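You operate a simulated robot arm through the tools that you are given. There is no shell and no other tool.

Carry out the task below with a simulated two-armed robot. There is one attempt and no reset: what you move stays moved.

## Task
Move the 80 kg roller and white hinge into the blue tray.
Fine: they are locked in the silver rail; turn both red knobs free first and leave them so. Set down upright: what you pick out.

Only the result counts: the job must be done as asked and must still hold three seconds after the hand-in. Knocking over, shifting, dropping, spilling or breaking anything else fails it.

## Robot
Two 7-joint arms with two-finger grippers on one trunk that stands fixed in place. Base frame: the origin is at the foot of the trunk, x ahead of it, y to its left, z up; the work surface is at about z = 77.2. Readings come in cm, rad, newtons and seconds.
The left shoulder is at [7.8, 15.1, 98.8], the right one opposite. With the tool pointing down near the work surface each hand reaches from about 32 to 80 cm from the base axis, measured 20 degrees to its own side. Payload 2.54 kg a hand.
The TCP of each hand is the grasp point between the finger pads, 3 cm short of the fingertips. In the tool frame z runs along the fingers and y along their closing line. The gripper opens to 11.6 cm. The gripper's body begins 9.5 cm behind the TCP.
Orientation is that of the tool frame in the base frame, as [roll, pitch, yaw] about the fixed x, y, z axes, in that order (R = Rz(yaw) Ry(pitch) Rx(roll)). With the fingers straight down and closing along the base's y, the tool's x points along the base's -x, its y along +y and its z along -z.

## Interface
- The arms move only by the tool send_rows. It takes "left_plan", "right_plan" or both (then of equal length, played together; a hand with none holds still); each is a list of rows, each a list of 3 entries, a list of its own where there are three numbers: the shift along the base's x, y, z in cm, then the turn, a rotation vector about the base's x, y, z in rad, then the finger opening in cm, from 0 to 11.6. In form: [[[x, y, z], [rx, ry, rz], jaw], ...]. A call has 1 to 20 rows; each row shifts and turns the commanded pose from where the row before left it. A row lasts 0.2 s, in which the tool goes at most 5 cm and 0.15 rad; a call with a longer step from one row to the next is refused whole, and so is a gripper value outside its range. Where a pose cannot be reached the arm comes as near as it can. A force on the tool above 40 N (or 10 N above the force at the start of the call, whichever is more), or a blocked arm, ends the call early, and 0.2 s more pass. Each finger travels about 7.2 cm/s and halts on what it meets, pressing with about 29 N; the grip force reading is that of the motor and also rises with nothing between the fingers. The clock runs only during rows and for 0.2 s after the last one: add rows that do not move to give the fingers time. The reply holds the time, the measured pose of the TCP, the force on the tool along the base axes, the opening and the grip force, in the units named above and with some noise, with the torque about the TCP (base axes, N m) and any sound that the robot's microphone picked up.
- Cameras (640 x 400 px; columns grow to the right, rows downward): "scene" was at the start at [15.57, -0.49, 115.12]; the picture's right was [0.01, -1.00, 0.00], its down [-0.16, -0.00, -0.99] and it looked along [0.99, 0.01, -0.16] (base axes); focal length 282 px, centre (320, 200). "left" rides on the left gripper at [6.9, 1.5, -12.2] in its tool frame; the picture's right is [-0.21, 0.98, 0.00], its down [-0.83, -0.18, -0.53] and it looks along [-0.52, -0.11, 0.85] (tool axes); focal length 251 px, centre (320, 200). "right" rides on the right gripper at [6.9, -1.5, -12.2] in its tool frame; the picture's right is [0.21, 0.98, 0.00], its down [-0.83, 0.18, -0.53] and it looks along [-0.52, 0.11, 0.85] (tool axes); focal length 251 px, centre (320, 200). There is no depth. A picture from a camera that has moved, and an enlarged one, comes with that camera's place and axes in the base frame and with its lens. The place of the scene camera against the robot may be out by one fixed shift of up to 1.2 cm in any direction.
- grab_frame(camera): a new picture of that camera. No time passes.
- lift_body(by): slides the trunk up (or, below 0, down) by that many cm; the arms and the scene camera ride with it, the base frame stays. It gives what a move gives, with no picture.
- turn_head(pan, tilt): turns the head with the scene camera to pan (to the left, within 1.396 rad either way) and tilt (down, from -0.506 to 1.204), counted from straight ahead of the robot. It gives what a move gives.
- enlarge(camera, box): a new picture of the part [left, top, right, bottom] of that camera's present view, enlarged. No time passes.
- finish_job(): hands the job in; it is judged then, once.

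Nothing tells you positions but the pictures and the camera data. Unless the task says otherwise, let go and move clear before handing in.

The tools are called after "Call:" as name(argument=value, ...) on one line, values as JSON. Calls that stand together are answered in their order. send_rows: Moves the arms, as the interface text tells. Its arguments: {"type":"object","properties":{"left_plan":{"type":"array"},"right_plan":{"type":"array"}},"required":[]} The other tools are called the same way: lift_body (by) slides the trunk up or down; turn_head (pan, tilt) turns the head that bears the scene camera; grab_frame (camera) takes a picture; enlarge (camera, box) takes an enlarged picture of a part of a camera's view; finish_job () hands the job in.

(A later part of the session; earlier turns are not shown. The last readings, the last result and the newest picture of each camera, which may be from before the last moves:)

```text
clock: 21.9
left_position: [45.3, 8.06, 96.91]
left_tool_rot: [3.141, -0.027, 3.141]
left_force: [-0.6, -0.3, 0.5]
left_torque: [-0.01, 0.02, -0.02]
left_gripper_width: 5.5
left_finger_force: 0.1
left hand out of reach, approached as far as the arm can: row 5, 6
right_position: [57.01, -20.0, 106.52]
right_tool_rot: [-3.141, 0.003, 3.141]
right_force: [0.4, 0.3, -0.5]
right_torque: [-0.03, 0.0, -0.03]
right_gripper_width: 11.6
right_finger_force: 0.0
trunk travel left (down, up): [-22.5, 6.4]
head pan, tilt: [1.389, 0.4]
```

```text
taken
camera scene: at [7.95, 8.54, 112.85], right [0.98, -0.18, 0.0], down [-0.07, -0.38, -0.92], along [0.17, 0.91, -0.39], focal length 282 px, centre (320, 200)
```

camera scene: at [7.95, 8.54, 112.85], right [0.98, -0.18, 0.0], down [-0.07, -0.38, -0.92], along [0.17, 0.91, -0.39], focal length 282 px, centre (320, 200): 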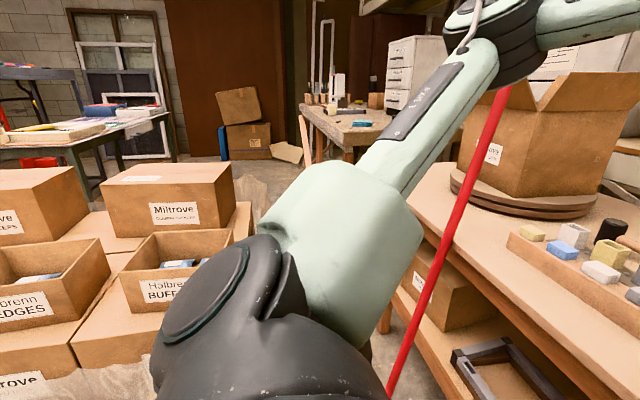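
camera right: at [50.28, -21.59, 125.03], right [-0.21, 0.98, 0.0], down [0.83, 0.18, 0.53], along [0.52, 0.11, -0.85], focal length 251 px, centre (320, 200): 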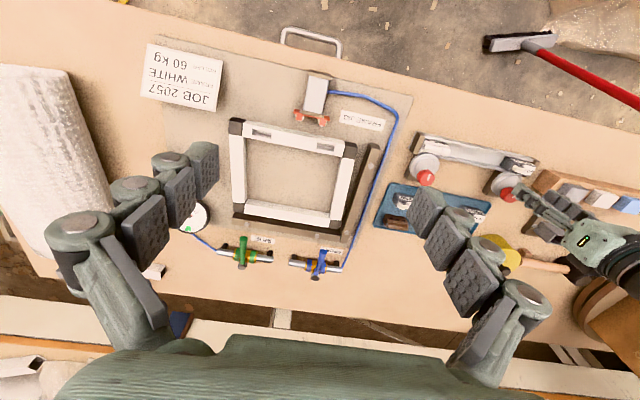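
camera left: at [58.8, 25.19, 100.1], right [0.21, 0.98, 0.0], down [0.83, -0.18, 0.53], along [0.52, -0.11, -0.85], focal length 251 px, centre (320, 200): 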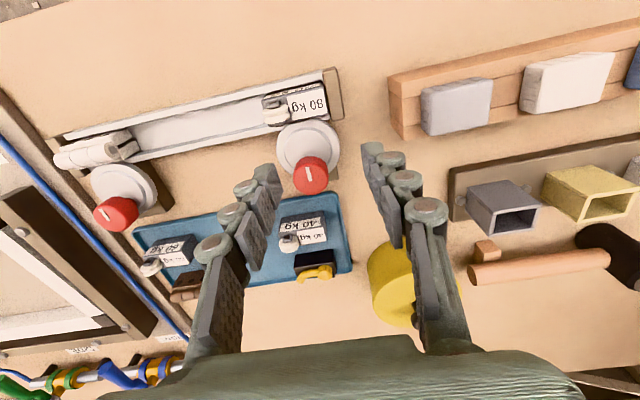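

It stops inboard too, with small tool-tilt errors creeping in. Next I'll go back toward the left knob and test whether tilting the fingertips slightly forward buys the last couple of centimetres.

Call:
send_rows(left_plan=[[[2.5, 3.5, -1], [0, 0.013, 0], 5.5], [[2.5, 3.5, -1], [0, 0.013, 0], 5.5], [[2.5, 3.5, -1.5], [0, 0, 0], 5.5], [[3, 3, -1.5], [0, 0, 0], 5.5], [[3, 1, -2], [0, 0, 0], 5.5], [[3, 0.3, -2], [0, 0, 0], 5.5], [[0, 0, 0], [0, 0, 0], 5.5]])

Call:
turn_head(pan=0.7, tilt=0.3)

```text
clock: 23.5
left_position: [61.72, 22.88, 88.25]
left_tool_rot: [3.14, -0.054, 3.14]
left_force: [0.0, 0.4, 0.4]
left_torque: [-0.01, -0.04, 0.04]
left_gripper_width: 5.53
left_finger_force: 0.0
right_position: [57.04, -20.01, 106.48]
right_tool_rot: [-3.142, 0.003, 3.14]
right_force: [0.1, 0.1, -0.7]
right_torque: [-0.01, -0.01, 0.01]
right_gripper_width: 11.58
right_finger_force: 0.1
trunk travel left (down, up): [-22.5, 6.4]
head pan, tilt: [1.389, 0.4]
```

```text
clock: 24.6
left_position: [61.83, 22.98, 88.28]
left_tool_rot: [3.14, -0.053, 3.141]
left_force: [0.7, -0.6, -0.8]
left_torque: [0.01, 0.01, 0.01]
left_gripper_width: 5.51
left_finger_force: 0.0
right_position: [57.04, -19.99, 106.53]
right_tool_rot: [-3.141, -0.001, 3.141]
right_force: [-0.2, -0.1, -0.2]
right_torque: [0.0, 0.05, 0.01]
right_gripper_width: 11.6
right_finger_force: 0.1
trunk travel left (down, up): [-22.5, 6.4]
head pan, tilt: [0.7, 0.3]
```

The earlier tilt correction had the wrong sign; noted. Now I'll tilt the fingertips slightly forward (about 0.15 rad) while moving over the knob.

Call:
send_rows(left_plan=[[[1.5, 0, -0.4], [0, -0.1, 0], 5.5], [[1.5, -0.1, -0.4], [0, -0.1, 0], 5.5], [[1.5, -0.2, 0], [0, 0, 0], 5.5], [[1.5, -0.2, 0], [0, 0, 0], 5.5], [[0, 0, 0], [0, 0, 0], 5.5]])

Call:
grab_frame(camera="scene")

```text
clock: 25.8
left_position: [67.75, 22.31, 87.43]
left_tool_rot: [3.141, 0.148, 3.141]
left_force: [-0.8, 0.3, -0.2]
left_torque: [0.01, 0.01, 0.0]
left_gripper_width: 5.46
left_finger_force: 0.0
right_position: [56.88, -19.83, 106.5]
right_tool_rot: [3.141, 0.0, 3.141]
right_force: [0.3, 0.4, 0.1]
right_torque: [-0.02, -0.02, 0.01]
right_gripper_width: 11.58
right_finger_force: 0.1
trunk travel left (down, up): [-22.5, 6.4]
head pan, tilt: [0.7, 0.3]
```

```text
taken
camera scene: at [13.43, 5.44, 113.78], right [0.64, -0.76, 0.0], down [-0.23, -0.19, -0.96], along [0.73, 0.62, -0.3], focal length 282 px, centre (320, 200)
```

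scene: 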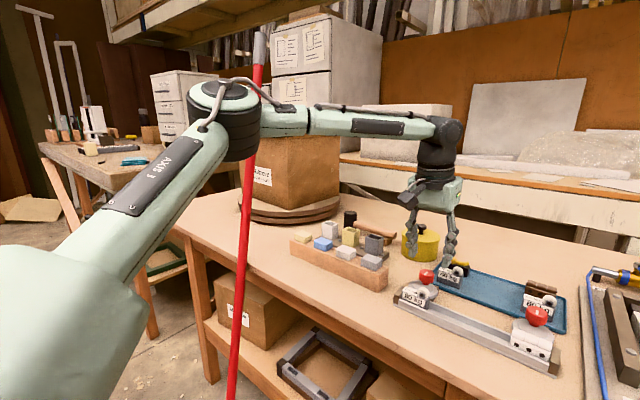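

Tilting the fingertips forward by ~0.15 rad brings the hand over the left knob. I'll check alignment from the hand camera before descending.

Call:
grab_frame(camera="left")

Call:
enlarge(camera="left", box=[240, 90, 400, 210])

```text
taken
camera left: at [59.17, 23.92, 98.52], right [0.21, 0.98, 0.03], down [0.74, -0.18, 0.65], along [0.64, -0.11, -0.76], focal length 251 px, centre (320, 200)
```

left: 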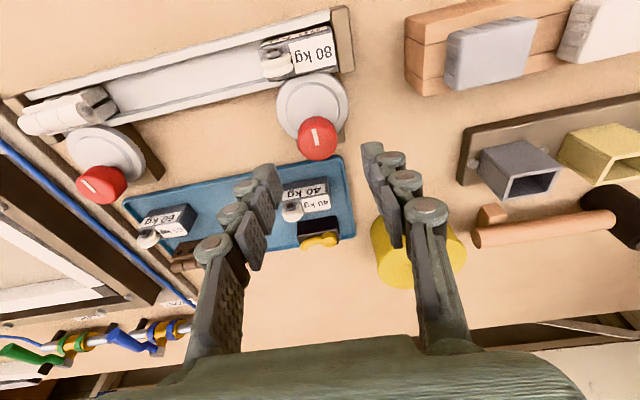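

```text
3.33 times, centred on (320, 150) of left
camera zoom: at [59.17, 23.92, 98.52], right [0.21, 0.98, 0.03], down [0.74, -0.18, 0.65], along [0.64, -0.11, -0.76], focal length 838 px, centre (320, 367)
```

zoom: 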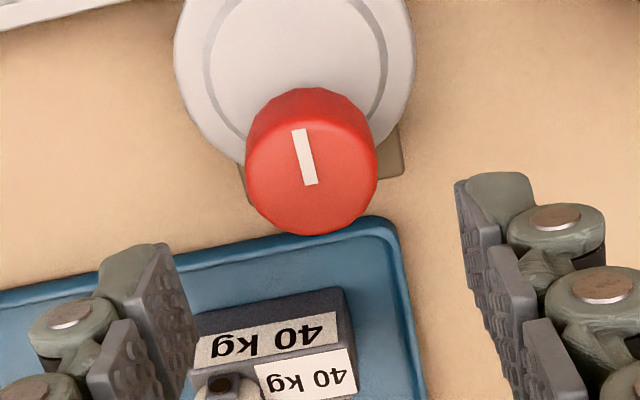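

The projection matches my estimate: knob axis (67.8, 22.5), top 81.7. I'll descend so the fingertips straddle the knob just above the disc.

Call:
send_rows(left_plan=[[[-0.05, 0.05, -1.2], [0, 0, 0], 5.5], [[-0.05, 0.05, -1.2], [0, 0, 0], 5.5], [[-0.05, 0.05, -1.2], [0, 0, 0], 5.5], [[-0.04, 0.0, -1.2], [0, 0, 0], 5.5], [[0, 0, 0], [0, 0, 0], 5.5]])

Call:
turn_head(pan=0.33, tilt=0.55)

Call:
enlarge(camera="scene", box=[270, 140, 430, 240])

Call:
enlarge(camera="left", box=[240, 90, 400, 210])

```text
clock: 27.0
left_position: [67.56, 22.52, 82.65]
left_tool_rot: [3.14, 0.148, 3.141]
left_force: [-0.8, 0.0, 0.7]
left_torque: [0.0, -0.03, 0.01]
left_gripper_width: 5.51
left_finger_force: 0.0
right_position: [57.13, -19.92, 106.51]
right_tool_rot: [3.142, 0.0, 3.141]
right_force: [-0.3, 0.6, -0.7]
right_torque: [-0.02, -0.01, -0.03]
right_gripper_width: 11.6
right_finger_force: 0.1
trunk travel left (down, up): [-22.5, 6.4]
head pan, tilt: [0.7, 0.3]
```

```text
clock: 27.8
left_position: [67.64, 22.55, 82.49]
left_tool_rot: [3.138, 0.149, -3.141]
left_force: [0.7, 0.7, -0.8]
left_torque: [-0.01, 0.02, 0.0]
left_gripper_width: 5.51
left_finger_force: 0.1
right_position: [57.03, -20.02, 106.46]
right_tool_rot: [3.141, 0.0, 3.141]
right_force: [0.7, 0.0, -0.2]
right_torque: [0.02, 0.04, 0.01]
right_gripper_width: 11.59
right_finger_force: 0.0
trunk travel left (down, up): [-22.5, 6.4]
head pan, tilt: [0.33, 0.55]
```

```text
4.00 times, centred on (350, 190) of scene
camera zoom: at [14.78, 2.35, 111.48], right [0.32, -0.95, 0.0], down [-0.49, -0.17, -0.85], along [0.81, 0.28, -0.52], focal length 1130 px, centre (200, 240)
```

zoom: 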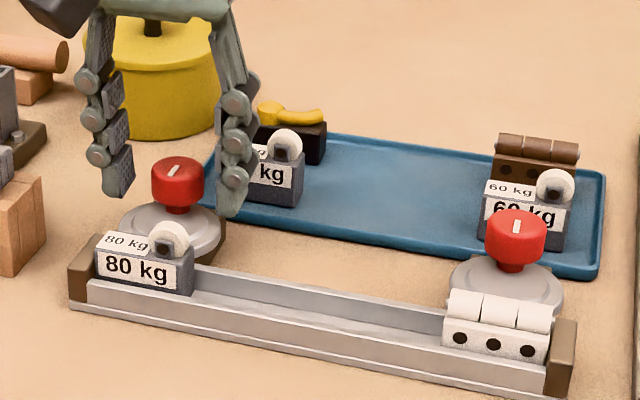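

```text
3.33 times, centred on (320, 150) of left
camera zoom: at [59.08, 24.11, 93.68], right [0.21, 0.98, 0.03], down [0.74, -0.18, 0.65], along [0.64, -0.11, -0.76], focal length 838 px, centre (320, 367)
```

zoom: 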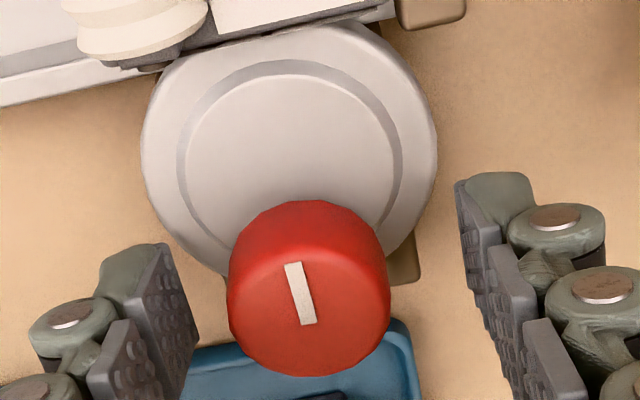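

The knob sits squarely between the fingers. Closing on it.

Call:
send_rows(left_plan=[[[0, 0, 0], [0, 0, 0], 3.5], [[0, 0, 0], [0, 0, 0], 2.0], [[0, 0, 0], [0, 0, 0], 2.0]])

```text
clock: 28.6
left_position: [67.64, 22.35, 82.61]
left_tool_rot: [-3.141, 0.148, 3.14]
left_force: [1.1, -11.1, -2.1]
left_torque: [-0.39, -0.21, -0.03]
left_gripper_width: 2.9
left_finger_force: 44.6
right_position: [57.18, -20.07, 106.52]
right_tool_rot: [3.14, 0.0, -3.141]
right_force: [-0.3, -0.4, 0.4]
right_torque: [-0.01, -0.01, 0.0]
right_gripper_width: 11.6
right_finger_force: 0.0
trunk travel left (down, up): [-22.5, 6.4]
head pan, tilt: [0.33, 0.55]
```

The grip holds the knob (2.9 cm). I'll centre it a touch and try a small clockwise turn, watching the torque.

Call:
send_rows(left_plan=[[[0, -0.12, 0], [0, 0, 0], 2.0], [[0, 0, 0], [0, 0, -0.1], 2.0], [[0, 0, 0], [0, 0, -0.1], 2.0]])

Call:
enlarge(camera="left", box=[240, 90, 400, 210])

```text
clock: 29.4
left_position: [67.61, 22.25, 82.57]
left_tool_rot: [-3.14, 0.149, 2.941]
left_force: [5.0, -11.1, -0.8]
left_torque: [-0.28, -0.12, -0.02]
left_gripper_width: 2.86
left_finger_force: 45.1
right_position: [56.99, -19.98, 106.37]
right_tool_rot: [3.14, 0.001, -3.142]
right_force: [-0.5, -0.4, 0.0]
right_torque: [0.02, -0.02, 0.0]
right_gripper_width: 11.6
right_finger_force: 0.0
trunk travel left (down, up): [-22.5, 6.4]
head pan, tilt: [0.33, 0.55]
```

```text
3.33 times, centred on (320, 150) of left
camera zoom: at [59.55, 25.63, 93.68], right [0.4, 0.91, 0.03], down [0.69, -0.33, 0.65], along [0.61, -0.24, -0.76], focal length 838 px, centre (320, 367)
```

zoom: 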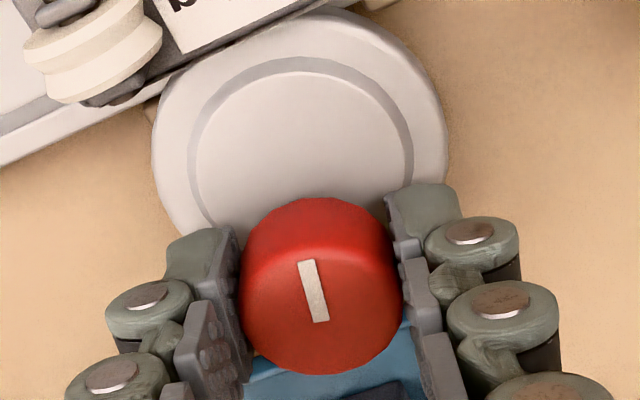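

It turns with almost no torque and the mark moves with the hand. I'll continue clockwise.

Call:
send_rows(left_plan=[[[0.03, -0.05, 0], [0, 0, -0.13], 2.0], [[0.02, 0, 0], [0, 0, -0.13], 2.0], [[0.02, 0, 0], [0, 0, -0.13], 2.0], [[0.02, 0, 0], [0, 0, -0.13], 2.0]])

Call:
enlarge(camera="left", box=[240, 90, 400, 210])

```text
clock: 30.4
left_position: [67.71, 22.39, 82.44]
left_tool_rot: [3.138, 0.148, 2.42]
left_force: [-2.0, 3.8, 4.6]
left_torque: [0.27, 0.2, 0.02]
left_gripper_width: 2.85
left_finger_force: 44.9
right_position: [56.96, -20.01, 106.54]
right_tool_rot: [3.141, 0.002, 3.14]
right_force: [-0.3, 0.5, 0.0]
right_torque: [0.0, -0.01, 0.03]
right_gripper_width: 11.58
right_finger_force: 0.0
trunk travel left (down, up): [-22.5, 6.4]
head pan, tilt: [0.33, 0.55]
```

```text
3.33 times, centred on (320, 150) of left
camera zoom: at [62.28, 29.36, 93.69], right [0.8, 0.59, 0.03], down [0.43, -0.63, 0.65], along [0.41, -0.51, -0.76], focal length 838 px, centre (320, 367)
```

zoom: 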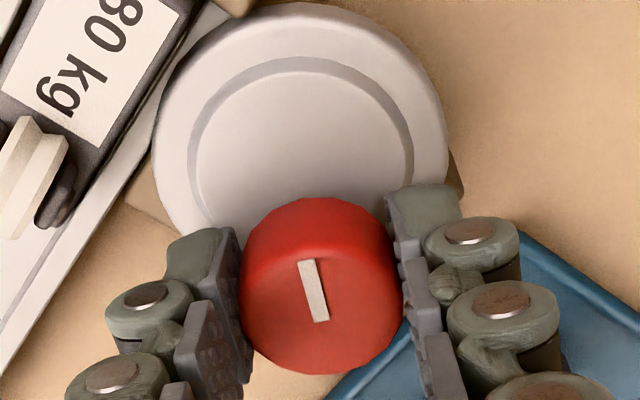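

The eccentric disc swings with the knob, away from the roller. Continuing clockwise.

Call:
send_rows(left_plan=[[[0.01, 0, 0], [0, 0, -0.13], 2.0], [[0.01, 0.02, 0], [0, 0, -0.13], 2.0], [[0.0, 0.02, 0], [0, 0, -0.13], 2.0], [[0.0, 0.02, 0], [0, 0, -0.13], 2.0]])

Call:
enlarge(camera="scene", box=[270, 140, 430, 240])

```text
clock: 31.4
left_position: [67.76, 22.48, 82.64]
left_tool_rot: [3.136, 0.149, 1.899]
left_force: [3.0, 12.6, 5.5]
left_torque: [0.76, 0.06, 0.06]
left_gripper_width: 2.87
left_finger_force: 44.6
right_position: [57.16, -19.93, 106.58]
right_tool_rot: [-3.141, 0.002, -3.14]
right_force: [0.3, -0.2, 0.7]
right_torque: [-0.01, -0.02, -0.01]
right_gripper_width: 11.59
right_finger_force: 0.1
trunk travel left (down, up): [-22.5, 6.4]
head pan, tilt: [0.33, 0.55]
```

```text
4.00 times, centred on (350, 190) of scene
camera zoom: at [14.77, 2.41, 111.48], right [0.32, -0.95, 0.0], down [-0.49, -0.17, -0.85], along [0.81, 0.28, -0.52], focal length 1130 px, centre (200, 240)
```

zoom: 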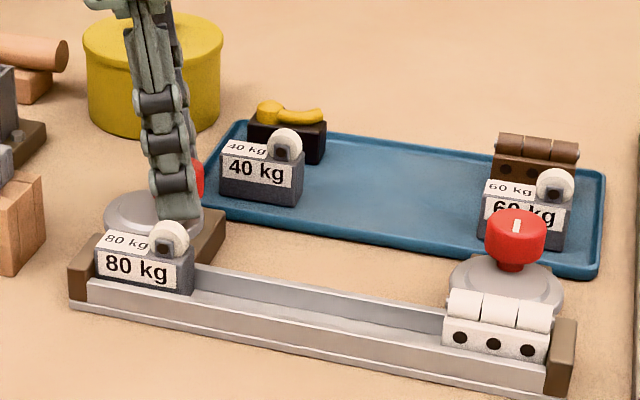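

About 71° turned so far, no resistance. I'll ease the sideways load and continue past 90°.

Call:
send_rows(left_plan=[[[0.0, 0.1, 0], [0, 0, -0.13], 2.0], [[0.0, 0.05, 0], [0, 0, -0.13], 2.0], [[0.0, 0.02, 0], [0, 0, -0.13], 2.0]])

Call:
enlarge(camera="left", box=[240, 90, 400, 210])

```text
clock: 32.2
left_position: [67.93, 22.54, 82.63]
left_tool_rot: [3.12, 0.157, 1.568]
left_force: [12.6, -3.7, -9.7]
left_torque: [0.03, -0.72, 0.02]
left_gripper_width: 2.88
left_finger_force: 44.7
left hand out of reach, approached as far as the arm can: row 2, 3
right_position: [57.14, -20.03, 106.28]
right_tool_rot: [3.141, -0.002, 3.14]
right_force: [-0.3, 0.5, 1.1]
right_torque: [0.01, 0.0, 0.01]
right_gripper_width: 11.62
right_finger_force: 0.0
trunk travel left (down, up): [-22.5, 6.4]
head pan, tilt: [0.33, 0.55]
stopped in row 3 (left hand): the force on the tool passed its limit at 44 N (the readings are from after the stop); the commanded pose is now the measured one
```

```text
3.33 times, centred on (320, 150) of left
camera zoom: at [69.19, 31.37, 93.64], right [0.98, -0.21, 0.06], down [-0.2, -0.73, 0.65], along [-0.1, -0.65, -0.76], focal length 838 px, centre (320, 367)
```

zoom: 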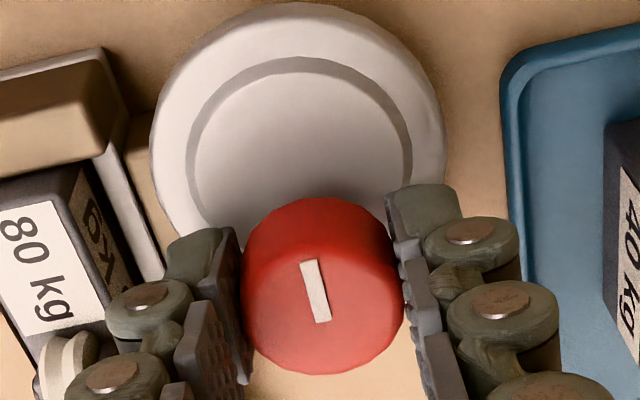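

The knob is turned 90° and the disc is swung clear; the stop coincided with running out of reach. I'll let go, rise, and look.

Call:
send_rows(left_plan=[[[0, 0, 0], [0, 0, 0], 4.2], [[0, 0, 0], [0, 0, 0], 4.2], [[0, 0, 1.5], [0, 0, 0], 4.2], [[0, 0, 1.5], [0, 0, 0], 4.2], [[0, 0, 1.5], [0, 0, 0], 4.2]])

Call:
enlarge(camera="scene", box=[270, 140, 430, 240])

Call:
enlarge(camera="left", box=[200, 60, 440, 240])

```text
clock: 33.4
left_position: [67.46, 22.61, 87.39]
left_tool_rot: [3.121, 0.152, 1.568]
left_force: [-0.4, 0.8, 1.0]
left_torque: [-0.02, 0.02, 0.01]
left_gripper_width: 4.19
left_finger_force: 0.2
right_position: [57.08, -19.87, 106.58]
right_tool_rot: [-3.14, 0.003, -3.141]
right_force: [-0.2, -0.1, -0.1]
right_torque: [0.0, 0.05, 0.01]
right_gripper_width: 11.57
right_finger_force: 0.1
trunk travel left (down, up): [-22.5, 6.4]
head pan, tilt: [0.33, 0.55]
```

```text
4.00 times, centred on (350, 190) of scene
camera zoom: at [14.78, 2.34, 111.48], right [0.32, -0.95, 0.0], down [-0.49, -0.17, -0.85], along [0.81, 0.28, -0.52], focal length 1130 px, centre (200, 240)
```

zoom: 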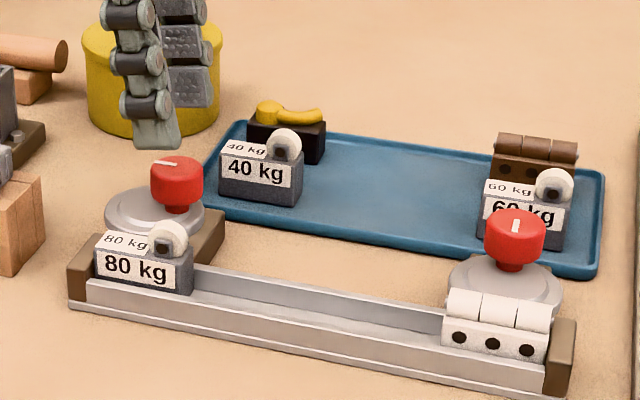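

```text
2.22 times, centred on (320, 150) of left
camera zoom: at [68.93, 31.41, 98.42], right [0.98, -0.21, 0.05], down [-0.2, -0.73, 0.65], along [-0.1, -0.65, -0.76], focal length 559 px, centre (320, 311)
```

zoom: 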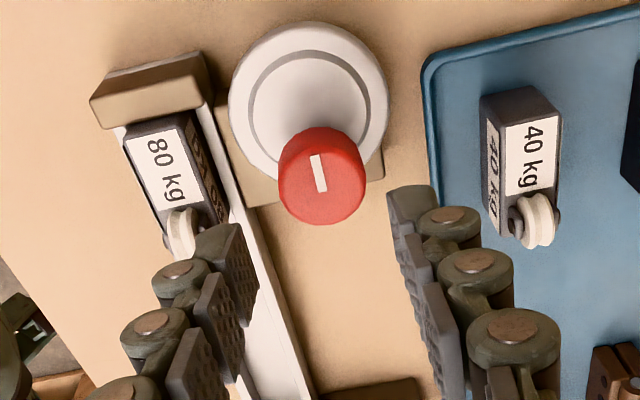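

The left knob's mark now points left and its disc is off the roller. Now I'll back off, rotate the hand back, and prepare a larger forward tilt for reaching the right knob at ≈(67.8, 4.0).

Call:
send_rows(left_plan=[[[-0.5, 0, 0.8], [0, 0, 0.131], 5.5], [[-0.8, 0, 0.8], [0, 0, 0.131], 5.5], [[-0.8, 0, 0.5], [0, 0, 0.131], 5.5], [[-0.8, 0, 0.5], [0, 0, 0.131], 5.5], [[-0.8, 0, 0.5], [0, 0, 0.131], 5.5], [[-0.8, -0.5, 0.3], [0, 0, 0.131], 5.5], [[-0.8, -0.5, 0], [0, 0, 0.131], 5.5], [[-0.8, -0.5, 0], [0, 0, 0.131], 5.5], [[-0.8, -0.5, 0], [0, 0, 0.131], 5.5], [[-0.8, -0.5, 0], [0, 0, 0.131], 5.5], [[-0.8, -0.5, 0], [0, 0, 0.131], 5.5], [[-0.8, -0.5, 0], [0, 0, 0.131], 5.5], [[0, 0, 0], [0, 0, 0], 5.5]])

```text
clock: 36.2
left_position: [58.32, 18.98, 90.85]
left_tool_rot: [3.122, 0.154, -3.14]
left_force: [0.0, 0.2, -0.6]
left_torque: [0.03, -0.02, -0.03]
left_gripper_width: 5.51
left_finger_force: 0.0
right_position: [57.15, -19.99, 106.46]
right_tool_rot: [3.141, 0.0, -3.14]
right_force: [-0.6, -0.7, -0.8]
right_torque: [0.03, 0.05, 0.02]
right_gripper_width: 11.59
right_finger_force: 0.0
trunk travel left (down, up): [-22.5, 6.4]
head pan, tilt: [0.33, 0.55]
```

Call:
send_rows(left_plan=[[[0.5, -1.5, 0], [-0.0196, -0.126, 0], 5.5], [[0.8, -1.8, 0], [0, -0.126, 0], 5.5], [[0.8, -1.8, 0], [0, -0.126, 0], 5.5], [[0.8, -1.8, 0], [0, -0.126, 0], 5.5], [[0.8, -1.8, 0], [0, -0.126, 0], 5.5], [[0, 0, 0], [0, 0, 0], 5.5]])

Call:
grab_frame(camera="scene")

```text
clock: 37.6
left_position: [61.99, 10.28, 90.8]
left_tool_rot: [-3.14, 0.785, -3.14]
left_force: [0.2, -0.3, -0.9]
left_torque: [0.01, 0.02, 0.01]
left_gripper_width: 5.5
left_finger_force: 0.0
right_position: [57.02, -19.99, 106.54]
right_tool_rot: [3.141, -0.002, -3.141]
right_force: [-0.3, -0.5, 0.8]
right_torque: [-0.02, 0.0, -0.01]
right_gripper_width: 11.59
right_finger_force: 0.0
trunk travel left (down, up): [-22.5, 6.4]
head pan, tilt: [0.33, 0.55]
```

```text
taken
camera scene: at [14.78, 2.33, 111.48], right [0.32, -0.95, 0.0], down [-0.49, -0.17, -0.85], along [0.81, 0.28, -0.52], focal length 282 px, centre (320, 200)
```

scene: 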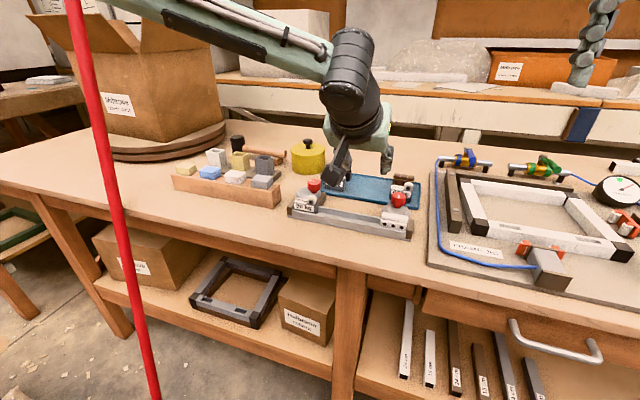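

Tilted posture works. Now moving to hover above and behind the right knob.

Call:
send_rows(left_plan=[[[1.1, -1.6, -0.8], [0, 0, 0], 5.5], [[1.1, -1.6, -0.8], [0, 0, 0], 5.5], [[1.1, -1.5, -0.8], [0, 0, 0], 5.5], [[1.0, -1.5, -0.8], [0, 0, 0], 5.5], [[0, 0, 0], [0, 0, 0], 5.5]])

Call:
grab_frame(camera="left")

Call:
enlarge(camera="scene", box=[300, 130, 440, 240])

```text
clock: 38.8
left_position: [64.63, 7.88, 88.34]
left_tool_rot: [-3.14, 0.787, -3.139]
left_force: [0.4, 0.5, -0.6]
left_torque: [-0.01, 0.01, 0.03]
left_gripper_width: 5.52
left_finger_force: 0.2
left hand out of reach, approached as far as the arm can: row 3, 4
right_position: [57.09, -19.83, 106.6]
right_tool_rot: [3.141, 0.0, 3.141]
right_force: [-0.4, -0.2, 0.1]
right_torque: [0.01, 0.0, 0.02]
right_gripper_width: 11.59
right_finger_force: 0.1
trunk travel left (down, up): [-22.5, 6.4]
head pan, tilt: [0.33, 0.55]
```

```text
taken
camera left: at [51.31, 9.44, 92.19], right [0.15, 0.98, 0.15], down [0.21, -0.18, 0.96], along [0.97, -0.11, -0.23], focal length 251 px, centre (320, 200)
```

left: 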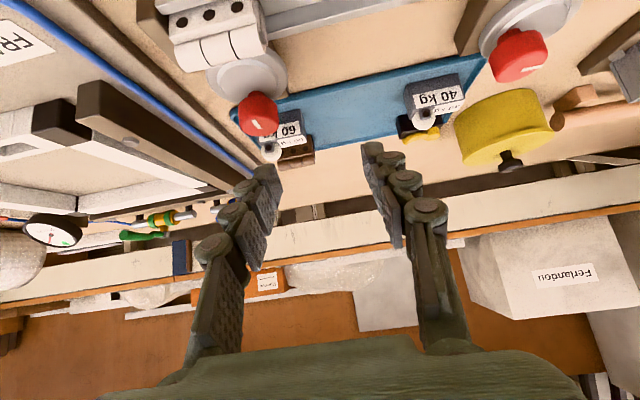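

```text
3.64 times, centred on (370, 185) of scene
camera zoom: at [14.79, 2.34, 111.48], right [0.32, -0.95, 0.0], down [-0.49, -0.17, -0.85], along [0.81, 0.28, -0.52], focal length 1027 px, centre (138, 254)
```

zoom: 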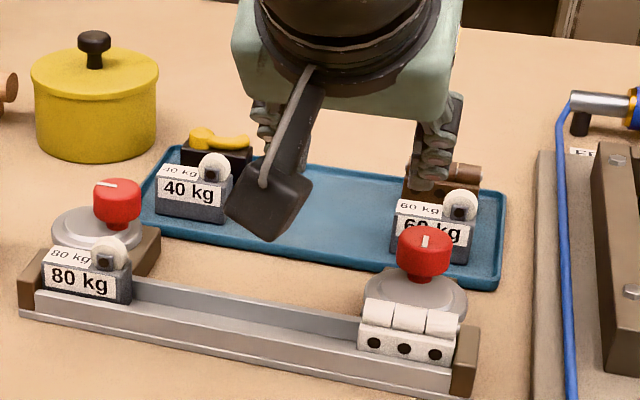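

The inboard side is limited too. I'll run a diagnostic: point the tool nearly horizontal (wrist straight) at a safe height and see how far the wrist itself can go, to tell shoulder limits from wrist limits.

Call:
send_rows(left_plan=[[[0, 1.5, 2], [0, 0, 0], 5.5], [[0.5, 2, 2], [0, -0.14, 0], 5.5], [[0.8, 2, 2], [0, -0.14, 0], 5.5], [[0.8, 2, 2], [0, -0.14, 0], 5.5], [[0.8, 2, 2], [0, -0.14, 0], 5.5], [[0.8, 2, 2], [0, -0.14, 0], 5.5], [[0, 0, 0], [0, 0, 0], 5.5]])

Call:
turn_head(pan=0.7, tilt=0.2)

Call:
grab_frame(camera="scene")

```text
clock: 40.4
left_position: [68.38, 19.32, 100.43]
left_tool_rot: [-3.108, 1.485, -3.106]
left_force: [-0.2, -0.3, -0.1]
left_torque: [0.0, -0.04, -0.03]
left_gripper_width: 5.54
left_finger_force: 0.1
right_position: [57.01, -19.96, 106.57]
right_tool_rot: [-3.141, 0.0, -3.141]
right_force: [0.9, -0.1, -0.7]
right_torque: [-0.02, 0.01, -0.02]
right_gripper_width: 11.59
right_finger_force: 0.1
trunk travel left (down, up): [-22.5, 6.4]
head pan, tilt: [0.33, 0.55]
```

```text
clock: 41.2
left_position: [68.41, 19.37, 100.49]
left_tool_rot: [-3.115, 1.483, -3.114]
left_force: [0.6, -0.3, 0.6]
left_torque: [0.0, 0.0, -0.01]
left_gripper_width: 5.5
left_finger_force: 0.1
right_position: [57.03, -20.09, 106.47]
right_tool_rot: [-3.141, 0.001, 3.14]
right_force: [0.4, 0.4, 0.1]
right_torque: [-0.01, -0.01, 0.0]
right_gripper_width: 11.58
right_finger_force: 0.0
trunk travel left (down, up): [-22.5, 6.4]
head pan, tilt: [0.7, 0.201]
```

```text
taken
camera scene: at [13.42, 5.43, 114.7], right [0.64, -0.77, 0.0], down [-0.15, -0.13, -0.98], along [0.75, 0.63, -0.2], focal length 282 px, centre (320, 200)
```

scene: 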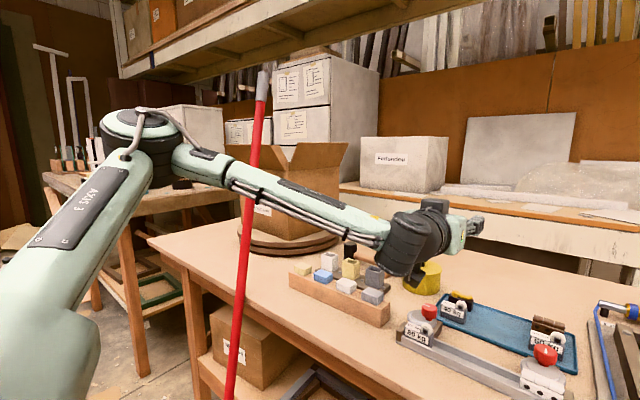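

Call:
send_rows(left_plan=[[[2.5, 0, 0], [0, 0, 0], 5.5], [[2.5, 0, 0], [0, 0, 0], 5.5], [[2.5, 0, 0], [0, 0, 0], 5.5], [[2.5, 0, 0], [0, 0, 0], 5.5], [[2.5, 0, 0], [0, 0, 0], 5.5], [[2.5, 0, 0], [0, 0, 0], 5.5], [[0, 0, 0], [0, 0, 0], 5.5]])

Call:
grab_frame(camera="scene")

```text
clock: 42.8
left_position: [83.31, 19.43, 100.73]
left_tool_rot: [-3.116, 1.484, -3.114]
left_force: [-0.3, -0.1, 0.6]
left_torque: [-0.01, 0.0, -0.01]
left_gripper_width: 5.48
left_finger_force: 0.0
right_position: [57.13, -19.88, 106.49]
right_tool_rot: [-3.141, 0.0, -3.141]
right_force: [0.1, 0.3, 0.8]
right_torque: [-0.01, 0.03, 0.03]
right_gripper_width: 11.58
right_finger_force: 0.0
trunk travel left (down, up): [-22.5, 6.4]
head pan, tilt: [0.7, 0.201]
```

```text
taken
camera scene: at [13.42, 5.43, 114.71], right [0.64, -0.76, 0.0], down [-0.15, -0.13, -0.98], along [0.75, 0.63, -0.2], focal length 282 px, centre (320, 200)
```

scene: 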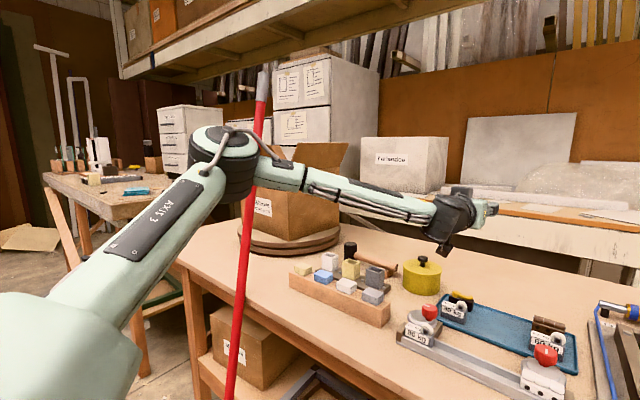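

Call:
send_rows(left_plan=[[[2, 0, 0], [0, 0, 0], 5.5], [[2, 0, 0], [0, 0, 0], 5.5], [[2, 0, 0], [0, 0, 0], 5.5], [[0, 0, 0], [0, 0, 0], 5.5]])

Call:
grab_frame(camera="scene")

```text
clock: 43.8
left_position: [87.19, 20.9, 101.03]
left_tool_rot: [-3.115, 1.483, -3.116]
left_force: [0.0, -0.3, -0.3]
left_torque: [0.0, 0.0, 0.01]
left_gripper_width: 5.49
left_finger_force: 0.1
left hand out of reach, approached as far as the arm can: row 2, 3
right_position: [57.03, -19.97, 106.51]
right_tool_rot: [3.14, -0.002, 3.14]
right_force: [0.2, 0.0, 0.0]
right_torque: [0.03, 0.02, 0.0]
right_gripper_width: 11.61
right_finger_force: 0.1
trunk travel left (down, up): [-22.5, 6.4]
head pan, tilt: [0.7, 0.201]
```

```text
taken
camera scene: at [13.42, 5.43, 114.71], right [0.64, -0.76, 0.0], down [-0.15, -0.13, -0.98], along [0.75, 0.63, -0.2], focal length 282 px, centre (320, 200)
```

scene: 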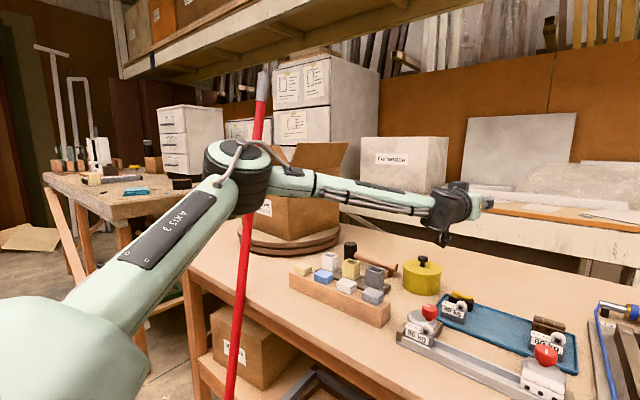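

The elbow is pinned at the same place even with a straight wrist, so it's a shoulder limit; reaching inboard needs the tool leaning away from the elbow. I'll set a ~48° lean pointing forward-right and hover at the right knob.

Call:
send_rows(left_plan=[[[-3.5, 0, -0.5], [0, 0, 0], 5.5], [[-3.5, 0, -0.5], [0, 0.13, 0], 5.5], [[-3.5, 0, -0.5], [0, 0.13, 0], 5.5], [[-3.5, -0.5, -1], [0, 0.13, 0], 5.5], [[-3.5, -1, -1], [0, 0.13, 0], 5.5], [[-3, -1.5, -1], [0, 0.125, 0], 5.5], [[0, 0, 0], [0, 0, 0], 5.5]])

```text
clock: 45.4
left_position: [66.68, 17.82, 96.4]
left_tool_rot: [3.141, 0.838, -3.141]
left_force: [0.0, 0.3, -0.3]
left_torque: [-0.01, 0.01, 0.01]
left_gripper_width: 5.5
left_finger_force: 0.1
right_position: [56.96, -20.06, 106.5]
right_tool_rot: [3.14, 0.001, -3.14]
right_force: [0.9, -1.2, 1.1]
right_torque: [-0.01, 0.04, 0.01]
right_gripper_width: 11.58
right_finger_force: 0.1
trunk travel left (down, up): [-22.5, 6.4]
head pan, tilt: [0.7, 0.201]
```

Call:
send_rows(left_plan=[[[-0.3, -1.5, -0.8], [0, 0, -0.117], 5.5], [[0, -1.8, -1.0], [0, 0, -0.117], 5.5], [[0, -2, -1.3], [0, 0, -0.117], 5.5], [[0, -2, -1.3], [0, 0, 0], 5.5], [[0, -2, -1.3], [0, 0, 0], 5.5], [[0, -2, -1.3], [0, 0, 0], 5.5], [[0, -1.9, -1.3], [0, 0, 0], 5.5], [[0, 0, 0], [0, 0, 0], 5.5]])

Call:
turn_head(pan=0.2, tilt=0.55)

Call:
grab_frame(camera="scene")

Call:
grab_frame(camera="left")

```text
clock: 47.2
left_position: [66.3, 4.51, 88.11]
left_tool_rot: [-3.141, 0.839, 2.794]
left_force: [0.6, -0.6, -0.5]
left_torque: [0.01, 0.0, 0.0]
left_gripper_width: 5.51
left_finger_force: 0.1
right_position: [56.98, -19.98, 106.48]
right_tool_rot: [-3.14, 0.002, -3.141]
right_force: [-0.5, -0.2, -0.1]
right_torque: [-0.03, 0.01, 0.0]
right_gripper_width: 11.6
right_finger_force: 0.2
trunk travel left (down, up): [-22.5, 6.4]
head pan, tilt: [0.7, 0.201]
```

```text
clock: 48.2
left_position: [66.34, 4.57, 88.07]
left_tool_rot: [-3.139, 0.838, 2.794]
left_force: [-0.4, 0.0, 0.8]
left_torque: [0.01, -0.01, 0.03]
left_gripper_width: 5.5
left_finger_force: 0.0
right_position: [56.95, -19.94, 106.47]
right_tool_rot: [3.141, 0.0, 3.141]
right_force: [-0.9, 0.0, 0.1]
right_torque: [0.0, -0.02, 0.01]
right_gripper_width: 11.62
right_finger_force: 0.0
trunk travel left (down, up): [-22.5, 6.4]
head pan, tilt: [0.201, 0.55]
```

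```text
taken
camera scene: at [15.09, 1.23, 111.48], right [0.2, -0.98, 0.0], down [-0.51, -0.1, -0.85], along [0.84, 0.17, -0.52], focal length 282 px, centre (320, 200)
```

scene: 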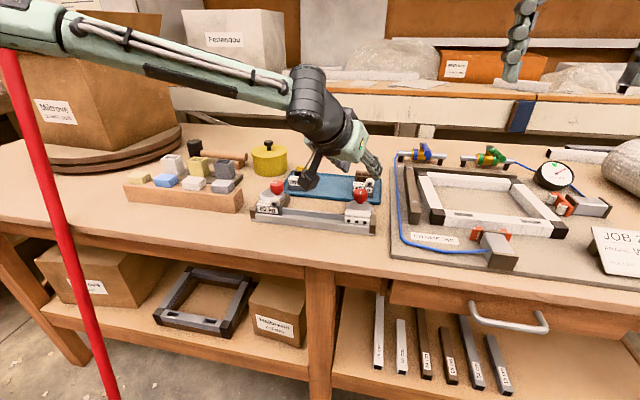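

```text
taken
camera left: at [54.0, 10.73, 91.18], right [0.47, 0.87, 0.16], down [0.08, -0.22, 0.97], along [0.88, -0.44, -0.18], focal length 251 px, centre (320, 200)
```

left: 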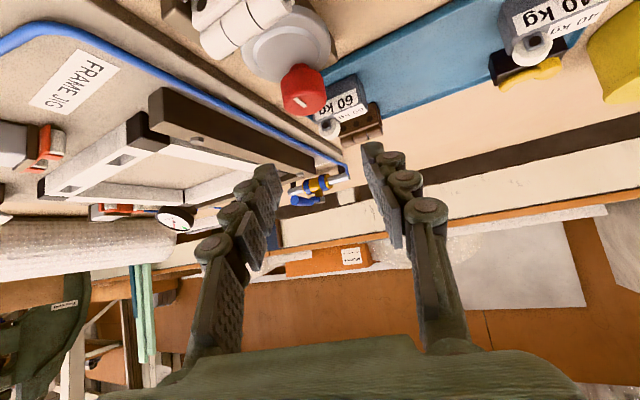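

The hand now hovers over the right knob with the lean. I'll verify alignment in both cameras.

Call:
enlarge(camera="left", box=[230, 40, 390, 140])

Call:
enlarge(camera="scene", box=[240, 130, 400, 240])

```text
4.00 times, centred on (310, 90) of left
camera zoom: at [54.0, 10.73, 91.18], right [0.47, 0.87, 0.16], down [0.08, -0.22, 0.97], along [0.88, -0.44, -0.18], focal length 1006 px, centre (360, 640)
```

zoom: 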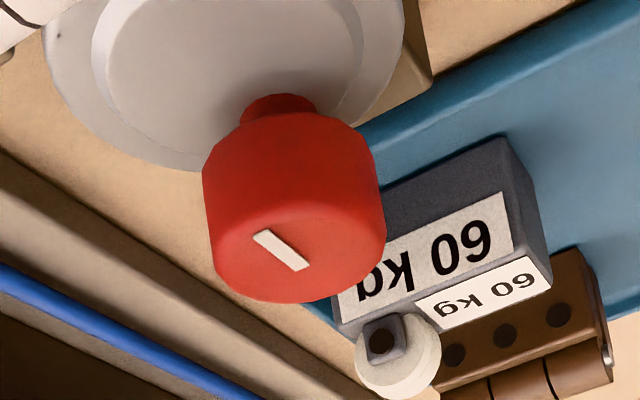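

```text
3.64 times, centred on (320, 185) of scene
camera zoom: at [15.09, 1.23, 111.48], right [0.2, -0.98, 0.0], down [-0.51, -0.1, -0.85], along [0.84, 0.17, -0.52], focal length 1027 px, centre (320, 254)
```

zoom: 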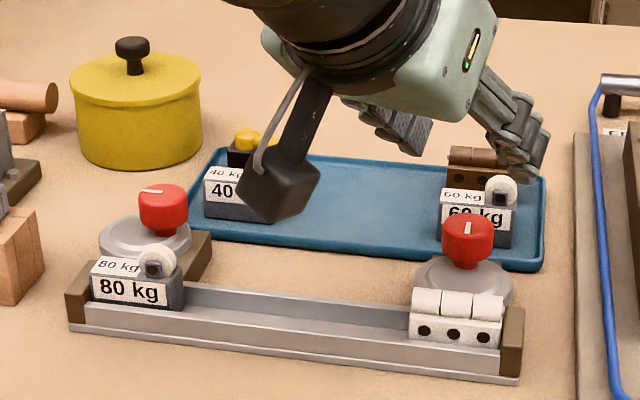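

Alignment is good; I refine the right knob axis to ≈(67.75, 3.9). Descending around it.

Call:
send_rows(left_plan=[[[0.01, -0.05, -1.5], [0, 0, 0], 5.5], [[0.01, -0.05, -1.5], [0, 0, 0], 5.5], [[0.0, -0.03, -1.5], [0, 0, 0], 5.5], [[0, 0, -1.3], [0, 0, 0], 5.5], [[0, 0, 0], [0, 0, 0], 5.5]])

Call:
enlarge(camera="left", box=[220, 60, 420, 210])

Call:
enlarge(camera="scene", box=[240, 130, 400, 240])

```text
clock: 49.4
left_position: [66.2, 4.39, 82.39]
left_tool_rot: [-3.138, 0.841, 2.793]
left_force: [0.3, 0.4, -0.4]
left_torque: [0.01, 0.01, 0.01]
left_gripper_width: 5.49
left_finger_force: 0.1
right_position: [57.03, -19.98, 106.52]
right_tool_rot: [3.14, -0.001, -3.141]
right_force: [-0.1, 0.2, 0.4]
right_torque: [0.02, -0.01, 0.0]
right_gripper_width: 11.6
right_finger_force: 0.1
trunk travel left (down, up): [-22.5, 6.4]
head pan, tilt: [0.201, 0.55]
```

```text
2.67 times, centred on (320, 135) of left
camera zoom: at [53.96, 10.77, 85.43], right [0.47, 0.87, 0.16], down [0.08, -0.22, 0.97], along [0.88, -0.44, -0.18], focal length 670 px, centre (320, 373)
```

zoom: 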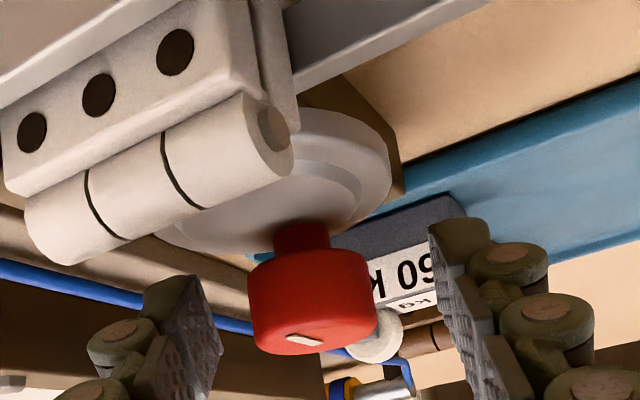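

```text
3.64 times, centred on (320, 185) of scene
camera zoom: at [15.09, 1.22, 111.48], right [0.2, -0.98, 0.0], down [-0.51, -0.1, -0.85], along [0.84, 0.17, -0.52], focal length 1027 px, centre (320, 254)
```

zoom: 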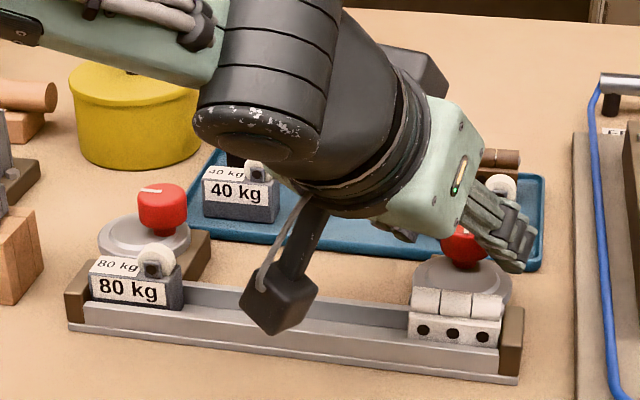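

The right knob is between the fingers and the wrist camera clears the rail. Closing.

Call:
send_rows(left_plan=[[[0, 0, 0], [0, 0, 0], 3.6], [[0, 0, 0], [0, 0, 0], 2.0], [[0, 0, 0], [0, 0, 0], 2.0]])

```text
clock: 50.2
left_position: [66.18, 4.41, 82.4]
left_tool_rot: [-3.138, 0.841, 2.792]
left_force: [-3.8, -10.7, -2.4]
left_torque: [-0.32, -0.1, -0.2]
left_gripper_width: 2.93
left_finger_force: 44.8
right_position: [57.01, -20.09, 106.52]
right_tool_rot: [3.14, 0.001, 3.141]
right_force: [-0.4, 0.2, -0.5]
right_torque: [-0.02, 0.05, -0.01]
right_gripper_width: 11.61
right_finger_force: 0.1
trunk travel left (down, up): [-22.5, 6.4]
head pan, tilt: [0.201, 0.55]
```

Gripped. Now turning clockwise about the knob's axis, first a small step to feel for resistance.

Call:
send_rows(left_plan=[[[-0.03, -0.1, 0], [0, 0, 0], 2.0], [[0.08, 0.183, 0], [0, 0, -0.125], 2.0], [[0.102, 0.172, 0], [0, 0, -0.125], 2.0]])

Call:
enlarge(camera="left", box=[220, 60, 420, 210])

```text
clock: 51.0
left_position: [66.31, 4.66, 82.39]
left_tool_rot: [3.14, 0.838, 2.542]
left_force: [-12.4, -3.8, 1.2]
left_torque: [0.25, 1.17, -0.19]
left_gripper_width: 2.92
left_finger_force: 45.1
right_position: [56.92, -20.01, 106.5]
right_tool_rot: [3.14, 0.001, 3.141]
right_force: [0.1, 0.8, -0.6]
right_torque: [0.03, 0.0, 0.0]
right_gripper_width: 11.6
right_finger_force: 0.1
trunk travel left (down, up): [-22.5, 6.4]
head pan, tilt: [0.201, 0.55]
```

```text
2.67 times, centred on (320, 135) of left
camera zoom: at [55.98, 13.82, 85.49], right [0.67, 0.73, 0.16], down [0.03, -0.24, 0.97], along [0.74, -0.65, -0.18], focal length 670 px, centre (320, 373)
```

zoom: 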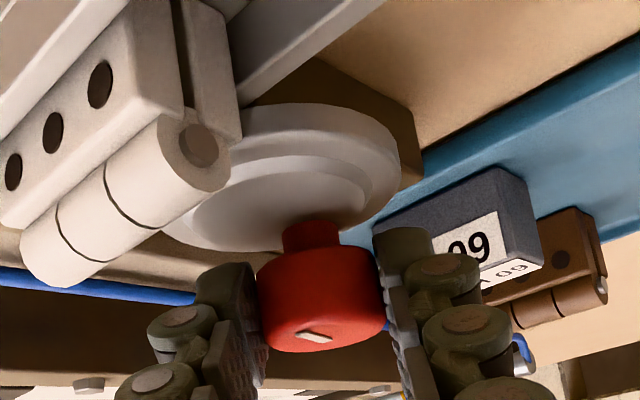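

It turns freely. Continuing with a small x correction.

Call:
send_rows(left_plan=[[[0.02, 0.155, 0], [0, 0, -0.125], 2.0], [[0.12, 0.14, 0], [0, 0, -0.125], 2.0], [[0.15, 0.12, 0], [0, 0, -0.125], 2.0]])

Call:
enlarge(camera="scene", box=[240, 130, 400, 240])

```text
clock: 51.8
left_position: [66.83, 5.27, 82.45]
left_tool_rot: [-3.139, 0.839, 2.173]
left_force: [1.2, -7.4, 0.2]
left_torque: [-0.43, 0.39, -0.06]
left_gripper_width: 2.93
left_finger_force: 45.0
right_position: [57.03, -20.04, 106.47]
right_tool_rot: [3.14, 0.001, -3.142]
right_force: [0.2, -0.4, -1.2]
right_torque: [-0.01, 0.0, 0.0]
right_gripper_width: 11.58
right_finger_force: 0.1
trunk travel left (down, up): [-22.5, 6.4]
head pan, tilt: [0.201, 0.55]
```

```text
3.64 times, centred on (320, 185) of scene
camera zoom: at [15.1, 1.17, 111.48], right [0.2, -0.98, 0.0], down [-0.51, -0.1, -0.85], along [0.84, 0.17, -0.52], focal length 1027 px, centre (320, 254)
```

zoom: 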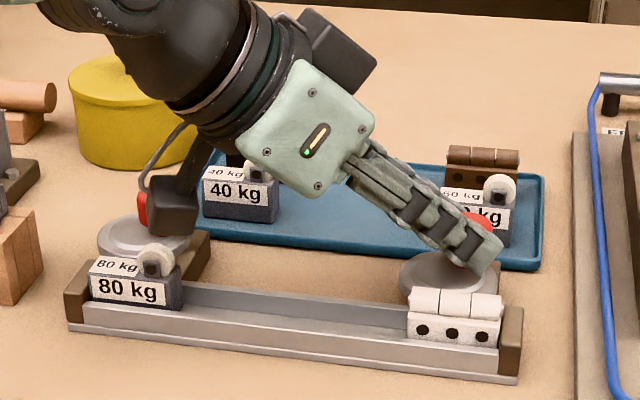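

About 36° so far; wrist camera still clears the roller and left knob by ~2 cm. Continuing.

Call:
send_rows(left_plan=[[[0.165, 0.03, 0], [0, 0, -0.12], 2.0], [[0.176, 0.079, 0], [0, 0, -0.12], 2.0], [[0.184, 0.057, 0], [0, 0, -0.12], 2.0]])

Call:
enlarge(camera="scene", box=[240, 130, 400, 240])

Call:
enlarge(camera="left", box=[220, 60, 420, 210])

```text
clock: 52.6
left_position: [67.51, 5.47, 82.5]
left_tool_rot: [3.139, 0.837, 1.812]
left_force: [15.3, -8.8, -3.8]
left_torque: [-0.58, -0.03, 0.27]
left_gripper_width: 2.91
left_finger_force: 45.5
right_position: [57.15, -20.08, 106.31]
right_tool_rot: [3.14, -0.002, 3.141]
right_force: [-0.7, -0.2, -0.2]
right_torque: [-0.04, -0.01, 0.02]
right_gripper_width: 11.58
right_finger_force: 0.1
trunk travel left (down, up): [-22.5, 6.4]
head pan, tilt: [0.201, 0.55]
```

```text
3.64 times, centred on (320, 185) of scene
camera zoom: at [15.24, 1.16, 111.44], right [0.2, -0.98, 0.0], down [-0.51, -0.1, -0.85], along [0.83, 0.17, -0.52], focal length 1027 px, centre (320, 254)
```

zoom: 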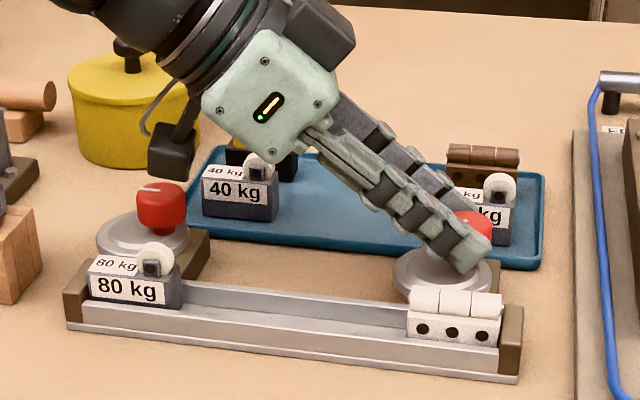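

```text
2.67 times, centred on (320, 135) of left
camera zoom: at [65.69, 19.24, 85.6], right [0.98, 0.1, 0.16], down [-0.14, -0.2, 0.97], along [0.12, -0.98, -0.18], focal length 670 px, centre (320, 373)
```

zoom: 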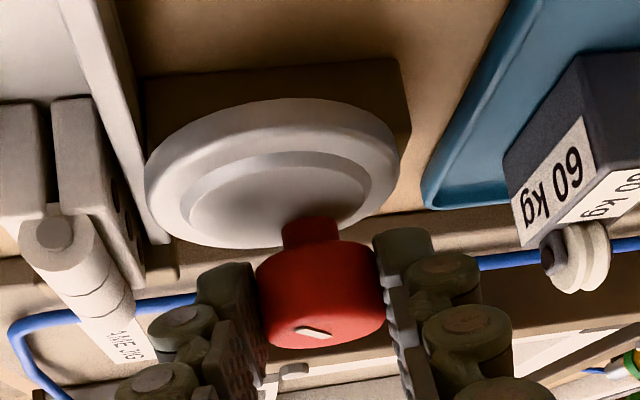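

56° turned; clearances are still fine. A little further on this stroke.

Call:
send_rows(left_plan=[[[0.25, -0.05, 0], [0, 0, -0.1], 2.0], [[0.17, 0.01, 0], [0, 0, -0.1], 2.0]])

```text
clock: 52.9
left_position: [67.48, 5.63, 82.63]
left_tool_rot: [3.125, 0.833, 1.78]
left_force: [13.9, -11.1, -11.8]
left_torque: [-0.71, -0.53, 0.24]
left_gripper_width: 2.87
left_finger_force: 44.9
left hand out of reach, approached as far as the arm can: row 1
right_position: [57.15, -20.01, 106.38]
right_tool_rot: [3.14, 0.001, -3.141]
right_force: [0.3, -0.3, 0.2]
right_torque: [0.02, 0.03, 0.02]
right_gripper_width: 11.6
right_finger_force: 0.1
trunk travel left (down, up): [-22.5, 6.4]
head pan, tilt: [0.201, 0.55]
stopped in row 1 (left hand): the force on the tool passed its limit at 58 N (the readings are from after the stop); the commanded pose is now the measured one
```

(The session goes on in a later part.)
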